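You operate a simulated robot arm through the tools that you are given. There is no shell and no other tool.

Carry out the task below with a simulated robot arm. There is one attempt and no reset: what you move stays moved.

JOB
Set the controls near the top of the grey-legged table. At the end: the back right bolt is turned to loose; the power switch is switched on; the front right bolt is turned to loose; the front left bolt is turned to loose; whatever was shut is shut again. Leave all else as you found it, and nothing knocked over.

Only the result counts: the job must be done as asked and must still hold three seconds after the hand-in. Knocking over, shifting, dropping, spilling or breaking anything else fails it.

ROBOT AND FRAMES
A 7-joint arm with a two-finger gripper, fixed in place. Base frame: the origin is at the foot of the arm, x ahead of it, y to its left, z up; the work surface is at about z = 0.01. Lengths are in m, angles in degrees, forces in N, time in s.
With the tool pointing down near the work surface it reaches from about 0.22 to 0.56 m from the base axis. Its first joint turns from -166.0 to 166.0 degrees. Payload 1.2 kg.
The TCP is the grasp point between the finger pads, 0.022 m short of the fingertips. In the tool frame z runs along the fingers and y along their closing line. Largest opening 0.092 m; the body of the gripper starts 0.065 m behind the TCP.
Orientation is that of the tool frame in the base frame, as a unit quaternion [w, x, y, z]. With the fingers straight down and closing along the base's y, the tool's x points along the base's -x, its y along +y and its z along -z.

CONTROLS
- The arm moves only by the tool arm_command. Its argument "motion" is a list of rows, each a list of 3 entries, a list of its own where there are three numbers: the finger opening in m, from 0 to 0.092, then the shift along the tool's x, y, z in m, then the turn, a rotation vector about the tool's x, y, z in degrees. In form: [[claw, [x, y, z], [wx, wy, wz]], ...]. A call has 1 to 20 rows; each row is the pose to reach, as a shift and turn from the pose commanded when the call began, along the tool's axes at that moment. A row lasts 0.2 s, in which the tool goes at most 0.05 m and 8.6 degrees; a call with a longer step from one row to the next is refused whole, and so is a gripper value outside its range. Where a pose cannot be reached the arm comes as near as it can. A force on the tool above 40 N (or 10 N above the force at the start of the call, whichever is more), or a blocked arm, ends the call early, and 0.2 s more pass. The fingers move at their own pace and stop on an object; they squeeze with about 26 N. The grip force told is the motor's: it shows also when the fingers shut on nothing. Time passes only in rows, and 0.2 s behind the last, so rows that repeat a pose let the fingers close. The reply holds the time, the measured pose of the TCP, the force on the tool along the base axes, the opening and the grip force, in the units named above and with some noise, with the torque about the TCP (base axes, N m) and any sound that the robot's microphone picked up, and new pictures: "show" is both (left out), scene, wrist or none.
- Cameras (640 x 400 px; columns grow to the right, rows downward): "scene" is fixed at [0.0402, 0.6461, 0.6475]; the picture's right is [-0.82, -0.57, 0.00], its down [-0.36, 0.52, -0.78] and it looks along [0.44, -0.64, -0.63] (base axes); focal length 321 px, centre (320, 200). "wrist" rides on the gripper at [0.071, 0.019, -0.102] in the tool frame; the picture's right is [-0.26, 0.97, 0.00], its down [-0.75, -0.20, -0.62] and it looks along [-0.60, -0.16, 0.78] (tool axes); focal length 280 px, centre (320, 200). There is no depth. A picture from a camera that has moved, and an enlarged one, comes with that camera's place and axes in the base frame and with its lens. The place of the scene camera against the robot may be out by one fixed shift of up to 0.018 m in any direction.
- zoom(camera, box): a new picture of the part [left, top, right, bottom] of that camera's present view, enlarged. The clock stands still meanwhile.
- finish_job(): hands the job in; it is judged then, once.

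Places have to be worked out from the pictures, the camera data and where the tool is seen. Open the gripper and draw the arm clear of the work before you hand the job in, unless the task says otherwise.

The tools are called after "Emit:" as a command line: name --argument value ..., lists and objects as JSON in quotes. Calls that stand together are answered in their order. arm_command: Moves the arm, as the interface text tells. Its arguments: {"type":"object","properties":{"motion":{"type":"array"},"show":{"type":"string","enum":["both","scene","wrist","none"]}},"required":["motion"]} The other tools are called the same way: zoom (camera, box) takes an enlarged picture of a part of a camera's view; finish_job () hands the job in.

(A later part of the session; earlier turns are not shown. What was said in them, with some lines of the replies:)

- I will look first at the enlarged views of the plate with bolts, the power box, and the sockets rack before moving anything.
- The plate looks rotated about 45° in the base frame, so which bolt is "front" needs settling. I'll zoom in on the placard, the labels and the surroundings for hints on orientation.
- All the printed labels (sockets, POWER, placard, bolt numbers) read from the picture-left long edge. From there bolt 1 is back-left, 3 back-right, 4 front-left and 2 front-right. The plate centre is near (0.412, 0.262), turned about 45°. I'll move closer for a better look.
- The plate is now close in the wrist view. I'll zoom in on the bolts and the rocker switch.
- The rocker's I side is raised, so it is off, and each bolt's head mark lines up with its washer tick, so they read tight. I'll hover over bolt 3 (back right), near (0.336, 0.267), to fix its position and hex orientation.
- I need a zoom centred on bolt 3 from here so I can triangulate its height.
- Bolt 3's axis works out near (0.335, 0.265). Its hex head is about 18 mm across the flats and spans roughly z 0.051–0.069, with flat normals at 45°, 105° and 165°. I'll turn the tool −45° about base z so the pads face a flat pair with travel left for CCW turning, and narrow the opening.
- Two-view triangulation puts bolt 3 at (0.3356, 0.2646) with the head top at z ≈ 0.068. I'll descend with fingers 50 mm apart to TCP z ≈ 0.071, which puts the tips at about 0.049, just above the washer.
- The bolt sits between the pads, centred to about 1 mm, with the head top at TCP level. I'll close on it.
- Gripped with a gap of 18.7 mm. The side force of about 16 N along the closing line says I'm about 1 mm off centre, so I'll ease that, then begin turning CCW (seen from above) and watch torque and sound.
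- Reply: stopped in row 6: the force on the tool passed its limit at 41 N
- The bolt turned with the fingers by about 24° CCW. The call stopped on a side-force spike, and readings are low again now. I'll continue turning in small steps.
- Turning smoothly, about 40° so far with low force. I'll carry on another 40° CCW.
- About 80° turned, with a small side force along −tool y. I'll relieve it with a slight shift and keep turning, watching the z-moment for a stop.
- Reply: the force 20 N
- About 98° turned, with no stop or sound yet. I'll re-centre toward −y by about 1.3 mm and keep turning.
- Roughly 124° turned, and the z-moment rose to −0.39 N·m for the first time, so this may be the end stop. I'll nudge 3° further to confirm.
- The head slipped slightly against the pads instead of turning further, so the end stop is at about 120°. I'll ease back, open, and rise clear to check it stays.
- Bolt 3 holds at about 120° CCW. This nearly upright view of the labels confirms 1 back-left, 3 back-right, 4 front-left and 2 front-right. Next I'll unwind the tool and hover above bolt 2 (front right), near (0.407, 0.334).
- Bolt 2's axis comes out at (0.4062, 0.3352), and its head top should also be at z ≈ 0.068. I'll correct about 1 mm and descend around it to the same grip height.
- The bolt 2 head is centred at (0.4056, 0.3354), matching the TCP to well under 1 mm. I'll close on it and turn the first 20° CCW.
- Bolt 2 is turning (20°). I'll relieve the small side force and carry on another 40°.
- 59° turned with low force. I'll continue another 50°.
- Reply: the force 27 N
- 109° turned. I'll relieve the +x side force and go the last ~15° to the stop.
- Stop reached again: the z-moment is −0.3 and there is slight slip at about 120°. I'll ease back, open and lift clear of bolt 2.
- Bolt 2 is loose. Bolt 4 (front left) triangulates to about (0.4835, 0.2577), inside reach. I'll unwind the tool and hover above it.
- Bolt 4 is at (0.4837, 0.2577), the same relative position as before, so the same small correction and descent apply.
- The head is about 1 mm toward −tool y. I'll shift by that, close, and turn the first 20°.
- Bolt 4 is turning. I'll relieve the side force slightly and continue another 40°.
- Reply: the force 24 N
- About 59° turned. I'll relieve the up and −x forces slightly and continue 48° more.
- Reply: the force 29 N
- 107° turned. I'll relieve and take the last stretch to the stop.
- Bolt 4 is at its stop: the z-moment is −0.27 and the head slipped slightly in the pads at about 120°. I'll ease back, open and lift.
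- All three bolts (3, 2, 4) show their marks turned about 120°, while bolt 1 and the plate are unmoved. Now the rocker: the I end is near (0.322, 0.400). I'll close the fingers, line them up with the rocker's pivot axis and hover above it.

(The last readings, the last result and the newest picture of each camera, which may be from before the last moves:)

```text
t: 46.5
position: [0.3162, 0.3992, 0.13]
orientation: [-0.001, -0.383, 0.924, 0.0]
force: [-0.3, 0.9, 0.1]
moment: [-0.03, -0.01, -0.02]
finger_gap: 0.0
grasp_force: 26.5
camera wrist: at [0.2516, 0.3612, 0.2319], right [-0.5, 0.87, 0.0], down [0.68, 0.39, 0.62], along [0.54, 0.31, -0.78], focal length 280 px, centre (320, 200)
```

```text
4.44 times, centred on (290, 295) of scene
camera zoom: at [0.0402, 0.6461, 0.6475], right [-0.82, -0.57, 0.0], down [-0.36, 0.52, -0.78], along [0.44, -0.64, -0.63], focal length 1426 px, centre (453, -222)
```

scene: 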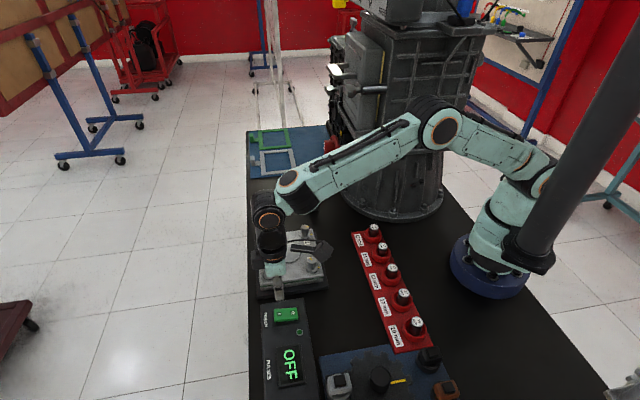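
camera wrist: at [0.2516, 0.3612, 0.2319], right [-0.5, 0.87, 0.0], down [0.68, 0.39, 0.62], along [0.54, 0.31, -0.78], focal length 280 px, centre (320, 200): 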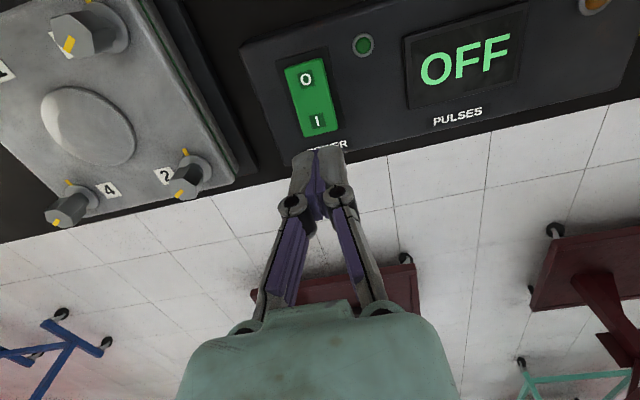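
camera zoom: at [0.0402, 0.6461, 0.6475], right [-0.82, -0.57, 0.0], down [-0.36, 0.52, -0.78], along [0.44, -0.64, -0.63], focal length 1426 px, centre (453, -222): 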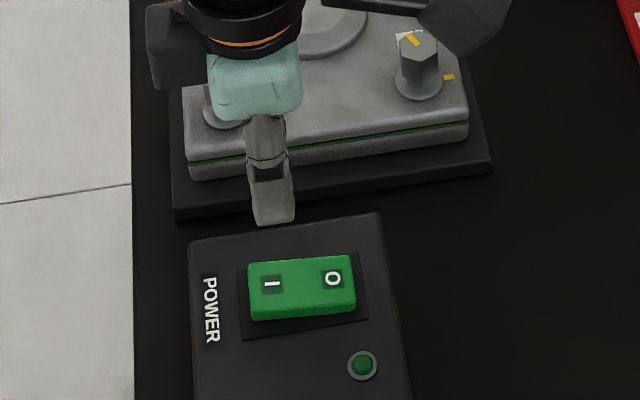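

The I label sits at (0.322, 0.3995), z ≈ 0.042, and the rocker is about 48 mm long. I'll centre over the I end and descend to about 8 mm above it.

Emit:
arm_command --motion '[[0.0, [-0.0066, -0.0037, 0.01], [0, 0, 0]], [0.0, [-0.0066, -0.0037, 0.025], [0, 0, 0]], [0.0, [-0.0066, -0.0037, 0.042], [0, 0, 0]], [0.0, [-0.0066, -0.0037, 0.056], [0, 0, 0]], [0.0, [-0.0066, -0.0037, 0.056], [0, 0, 0]]]' --show "both"

Emit:
zoom --camera "wrist" --box '[220, 60, 420, 220]'

Emit:
zoom --camera "scene" --box '[240, 270, 340, 350]'

```text
t: 47.7
position: [0.3236, 0.3995, 0.0724]
orientation: [0.0, -0.384, 0.923, 0.0]
force: [0.0, -0.3, 0.3]
moment: [-0.04, -0.03, 0.01]
finger_gap: 0.0
grasp_force: 26.0
camera wrist: at [0.26, 0.3627, 0.1749], right [-0.5, 0.87, 0.0], down [0.68, 0.39, 0.62], along [0.54, 0.31, -0.78], focal length 280 px, centre (320, 200)
```

scene: 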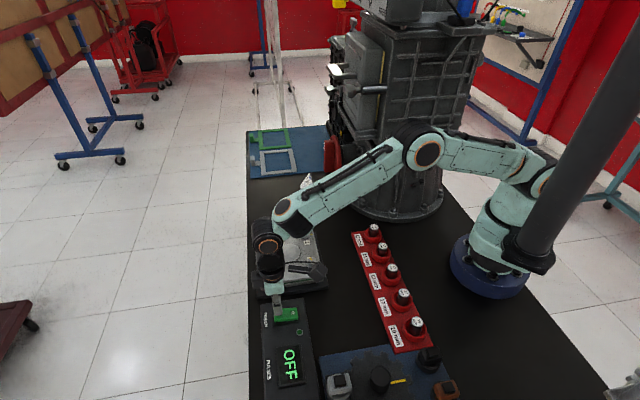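
wrist: 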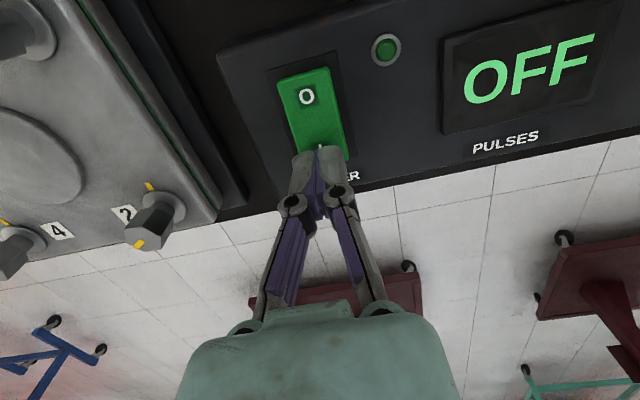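

```text
2.50 times, centred on (320, 140) of wrist
camera zoom: at [0.26, 0.3627, 0.1749], right [-0.5, 0.87, 0.0], down [0.68, 0.39, 0.62], along [0.54, 0.31, -0.78], focal length 701 px, centre (320, 350)
```

zoom: 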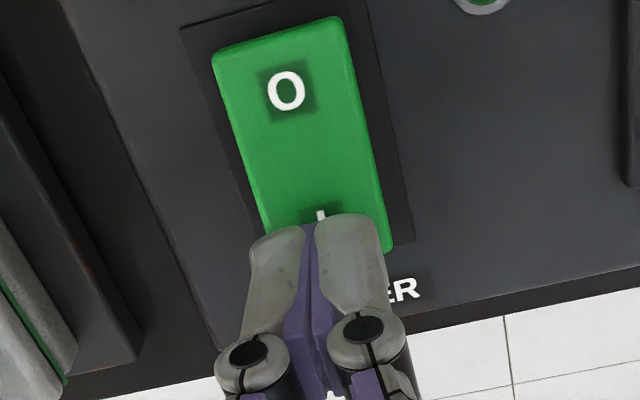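

```text
5.00 times, centred on (290, 310) of scene
camera zoom: at [0.0402, 0.6461, 0.6475], right [-0.82, -0.57, 0.0], down [-0.36, 0.52, -0.78], along [0.44, -0.64, -0.63], focal length 1604 px, centre (470, -350)
```

zoom: 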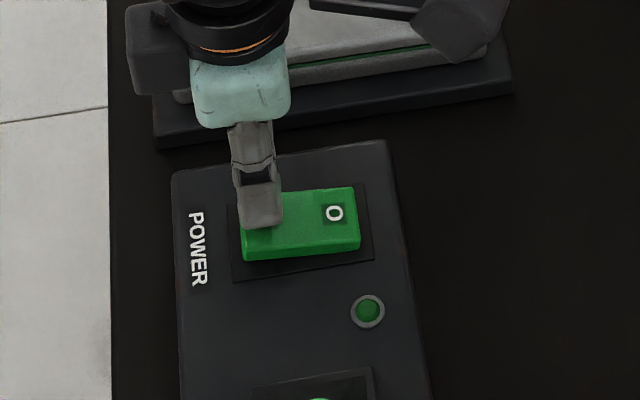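

The closed fingertips are over the I end. I'll press down in 2 mm steps and watch force, sound and the display.

Emit:
arm_command --motion '[[0.0, [0.0005, 0.0005, 0.006], [0, 0, 0]], [0.0, [0.0005, 0.0005, 0.009], [0, 0, 0]], [0.0, [0.0005, 0.0005, 0.011], [0, 0, 0]], [0.0, [0.0005, 0.0005, 0.013], [0, 0, 0]]]' --show "both"

Emit:
zoom --camera "wrist" --box '[220, 60, 420, 220]'

Emit:
zoom --camera "scene" --box '[240, 270, 340, 350]'

```text
t: 48.7
position: [0.3218, 0.4002, 0.0624]
orientation: [0.0, -0.383, 0.924, 0.0]
force: [-2.7, -4.0, 15.1]
moment: [-0.19, 0.12, 0.0]
finger_gap: 0.0061
grasp_force: 28.0
camera wrist: at [0.2587, 0.3634, 0.1632], right [-0.5, 0.87, 0.0], down [0.68, 0.39, 0.63], along [0.54, 0.31, -0.78], focal length 280 px, centre (320, 200)
```

scene: 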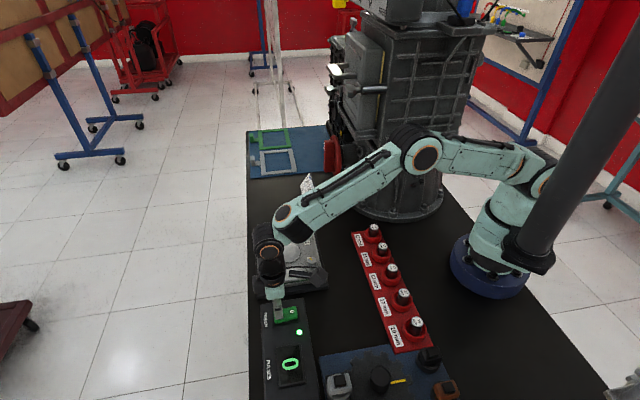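
wrist: 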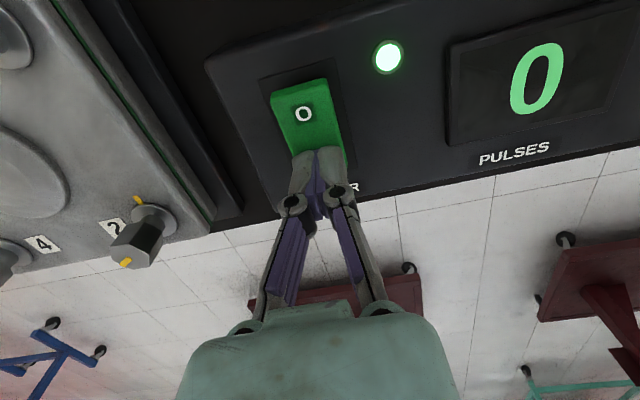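

```text
2.50 times, centred on (320, 140) of wrist
camera zoom: at [0.2587, 0.3634, 0.1632], right [-0.5, 0.87, 0.0], down [0.68, 0.39, 0.63], along [0.54, 0.31, -0.78], focal length 701 px, centre (320, 350)
```

zoom: 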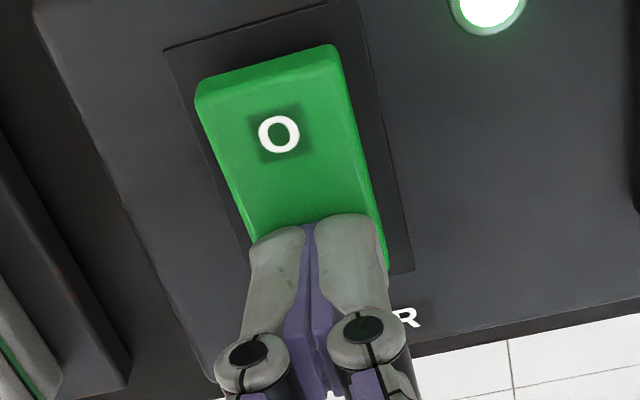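

```text
5.00 times, centred on (290, 310) of scene
camera zoom: at [0.0402, 0.6461, 0.6475], right [-0.82, -0.57, 0.0], down [-0.36, 0.52, -0.78], along [0.44, -0.64, -0.63], focal length 1604 px, centre (470, -350)
```

zoom: 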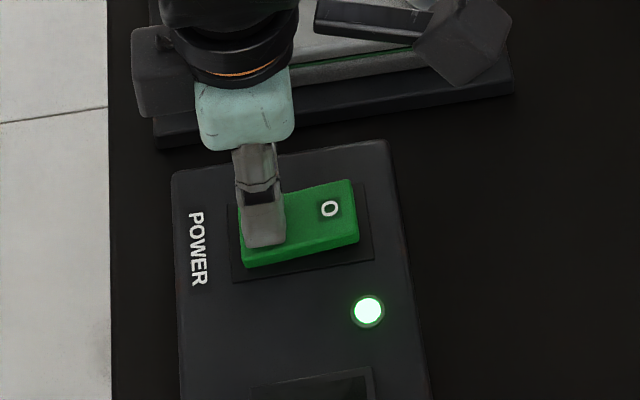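

The rocker tipped: the LED is lit and the display now reads "0". I'll lift straight up and check that it stays on.

Emit:
arm_command --motion '[[0.0, [0, 0, -0.01], [0, 0, 0]], [0.0, [0, 0, -0.03], [0, 0, 0]], [0.0, [0, 0, -0.06], [0, 0, 0]], [0.0, [0, 0, -0.09], [0, 0, 0]], [0.02, [0, 0, -0.12], [0, 0, 0]], [0.05, [0, 0, -0.15], [0, 0, 0]], [0.09, [0, 0, -0.18], [0, 0, 0]], [0.09, [0, 0, -0.18], [0, 0, 0]]]' --show "both"

Emit:
zoom --camera "scene" --box '[240, 270, 340, 400]'

Emit:
zoom --camera "wrist" --box '[120, 0, 440, 200]'

```text
t: 50.5
position: [0.3226, 0.3994, 0.2392]
orientation: [-0.001, -0.383, 0.924, 0.0]
force: [-0.8, -0.4, 0.4]
moment: [0.0, 0.03, -0.02]
finger_gap: 0.0898
grasp_force: 0.1
camera wrist: at [0.2577, 0.3614, 0.3421], right [-0.5, 0.87, 0.0], down [0.68, 0.39, 0.62], along [0.54, 0.31, -0.78], focal length 280 px, centre (320, 200)
```

scene: 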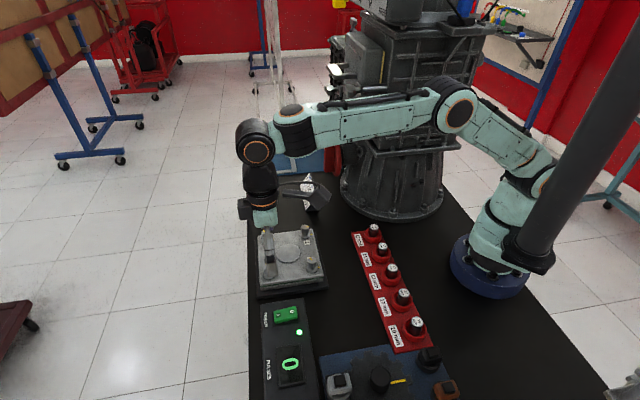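
wrist: 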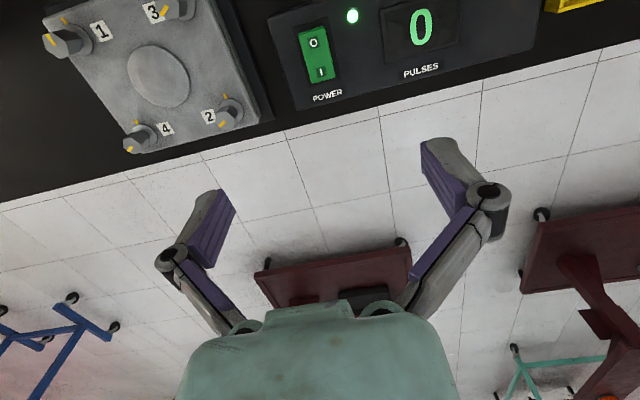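

```text
3.08 times, centred on (290, 335) of scene
camera zoom: at [0.0402, 0.6461, 0.6475], right [-0.82, -0.57, 0.0], down [-0.36, 0.52, -0.78], along [0.44, -0.64, -0.63], focal length 987 px, centre (412, -215)
```

zoom: 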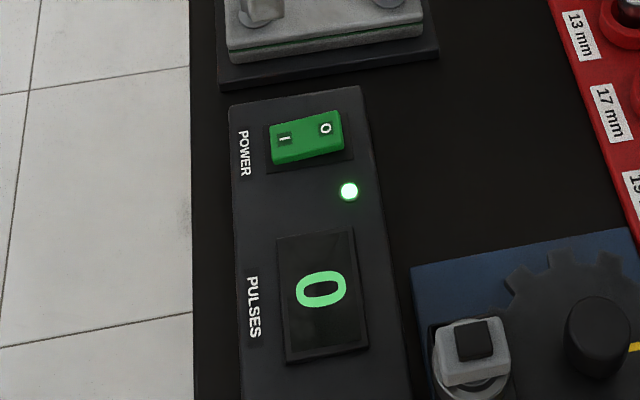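

```text
2.00 times, centred on (280, 100) of wrist
camera zoom: at [0.2577, 0.3614, 0.3421], right [-0.5, 0.87, 0.0], down [0.68, 0.39, 0.62], along [0.54, 0.31, -0.78], focal length 561 px, centre (400, 400)
```

zoom: 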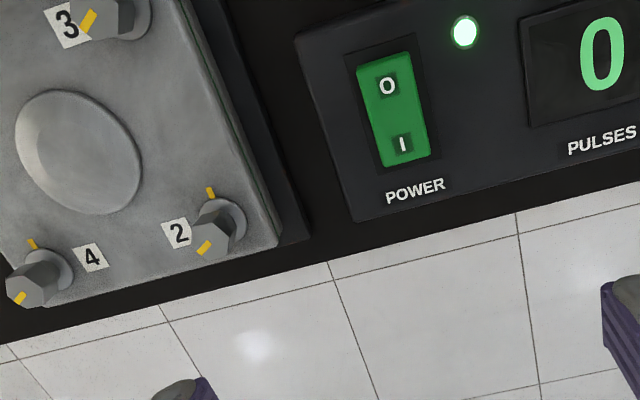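

Power stays on and all three bolts hold. I'll open the gripper fully, draw the arm back to about its starting pose, then check everything once more.

Emit:
arm_command --motion '[[0.092, [0.01, 0.001, -0.035], [0, 0, 5]], [0.092, [0.04, 0.005, -0.065], [0, 0, 12]], [0.092, [0.075, 0.009, -0.09], [0, 0, 19]], [0.092, [0.11, 0.013, -0.112], [0, 0, 26]], [0.092, [0.145, 0.018, -0.134], [0, 0, 33]], [0.092, [0.187, 0.023, -0.156], [0, 0, 40]], [0.092, [0.187, 0.023, -0.156], [0, 0, 45]], [0.092, [0.187, 0.023, -0.156], [0, 0, 45]], [0.092, [0.187, 0.023, -0.156], [0, 0, 45]], [0.092, [0.187, 0.023, -0.156], [0, 0, 45]]]' --show "both"

Emit:
zoom --camera "scene" --box '[240, 210, 340, 300]'

Emit:
zoom --camera "scene" --box '[240, 290, 480, 400]'

Emit:
zoom --camera "scene" --box '[230, 110, 360, 230]'

Emit:
zoom --camera "wrist" --box '[270, 90, 420, 230]'

```text
t: 52.7
position: [0.175, 0.2837, 0.3943]
orientation: [0.0, -0.001, 1.0, 0.0]
force: [0.4, -0.5, -0.1]
moment: [0.02, 0.0, 0.02]
finger_gap: 0.092
grasp_force: 0.1
camera wrist: at [0.1023, 0.3014, 0.4971], right [0.26, 0.97, 0.0], down [0.75, -0.2, 0.62], along [0.6, -0.16, -0.78], focal length 280 px, centre (320, 200)
```

scene: 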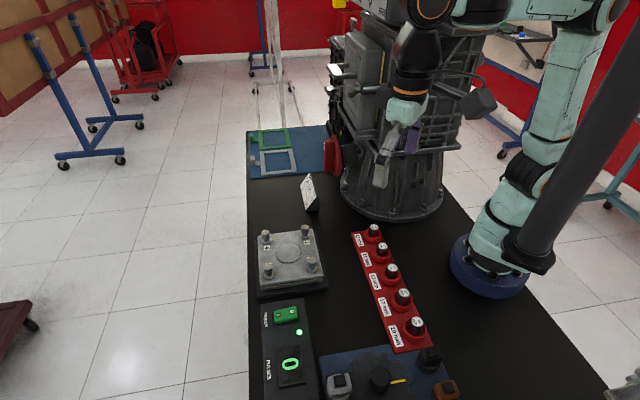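
wrist: 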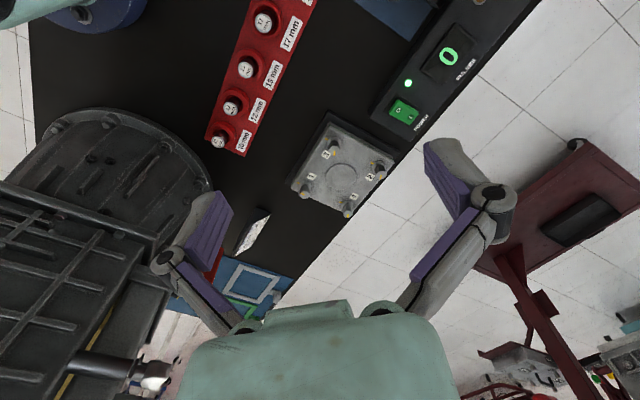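

```text
4.44 times, centred on (290, 255) of scene
camera zoom: at [0.0402, 0.6461, 0.6475], right [-0.82, -0.57, 0.0], down [-0.36, 0.52, -0.78], along [0.44, -0.64, -0.63], focal length 1426 px, centre (453, -44)
```

zoom: 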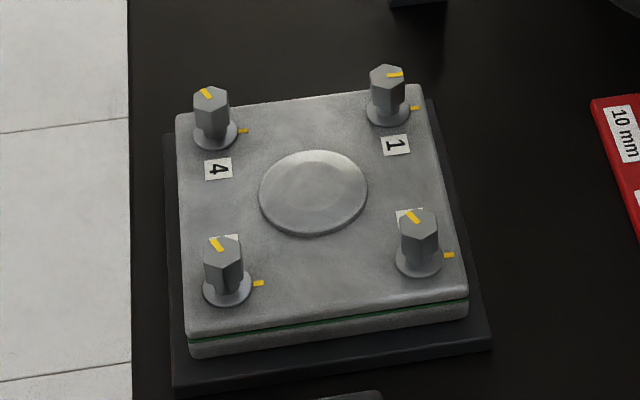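

```text
2.67 times, centred on (360, 345) of scene
camera zoom: at [0.0402, 0.6461, 0.6475], right [-0.82, -0.57, 0.0], down [-0.36, 0.52, -0.78], along [0.44, -0.64, -0.63], focal length 856 px, centre (213, -187)
```

zoom: 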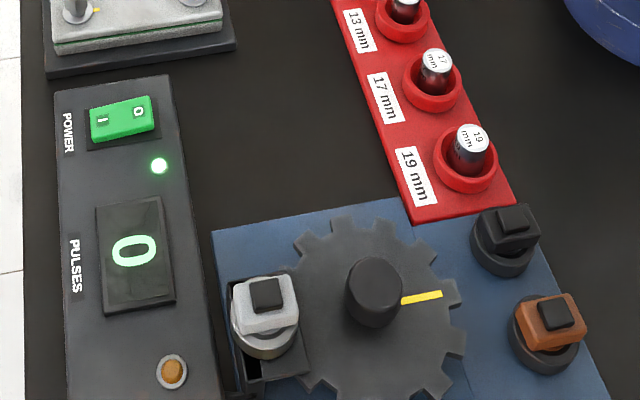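

```text
3.33 times, centred on (295, 170) of scene
camera zoom: at [0.0402, 0.6461, 0.6475], right [-0.82, -0.57, 0.0], down [-0.36, 0.52, -0.78], along [0.44, -0.64, -0.63], focal length 1069 px, centre (403, 300)
```

zoom: 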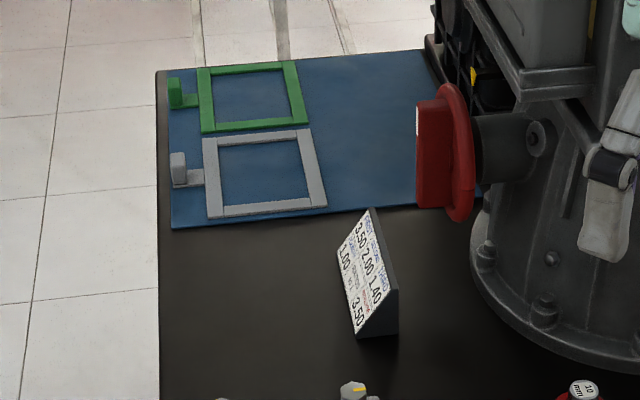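

```text
2.86 times, centred on (345, 160) of wrist
camera zoom: at [0.1023, 0.3014, 0.4971], right [0.26, 0.97, 0.0], down [0.75, -0.2, 0.62], along [0.6, -0.16, -0.78], focal length 801 px, centre (249, 314)
```

zoom: 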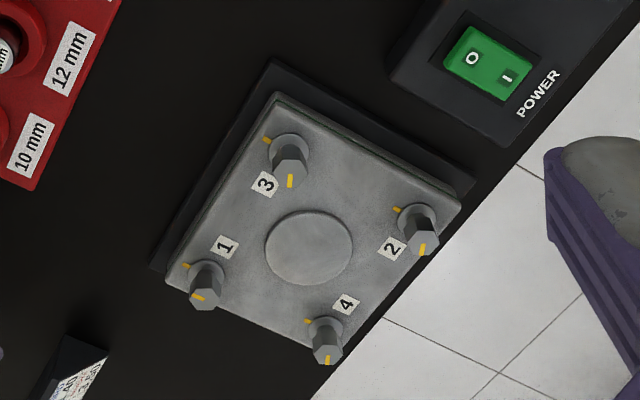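

The marks on bolts 2, 3 and 4 are turned to their stops and bolt 1 is still tight. The switch is on with its LED lit, nothing else has moved, and the arm is clear with the gripper open. I'm handing the job in.

Emit:
finish_job

```text
The job is handed in.
```

I loosened three bolts, switched the power on and handed the job in. I don't have the judging result.

- **Bolts:** The front left (4), front right (2) and back right (3) bolts are each turned about 120° counter-clockwise, to a firm stop. The back left bolt (1) is still tight.
- **Power switch:** It is on. The light came on and the display changed from "OFF" to "0"; both were still so in the last pictures.
- **Everything else:** I opened nothing, so there was nothing to shut again. In the final pictures the plate and the other items on the table look unmoved. The arm is back near its starting pose with the gripper open.

**Front and back are my reading:** the job did not say which side of the plate is the front. I took it as the side from which all the printed labels read upright, the table edge away from the robot. If another side was meant, one of the three loosened bolts is the wrong one.
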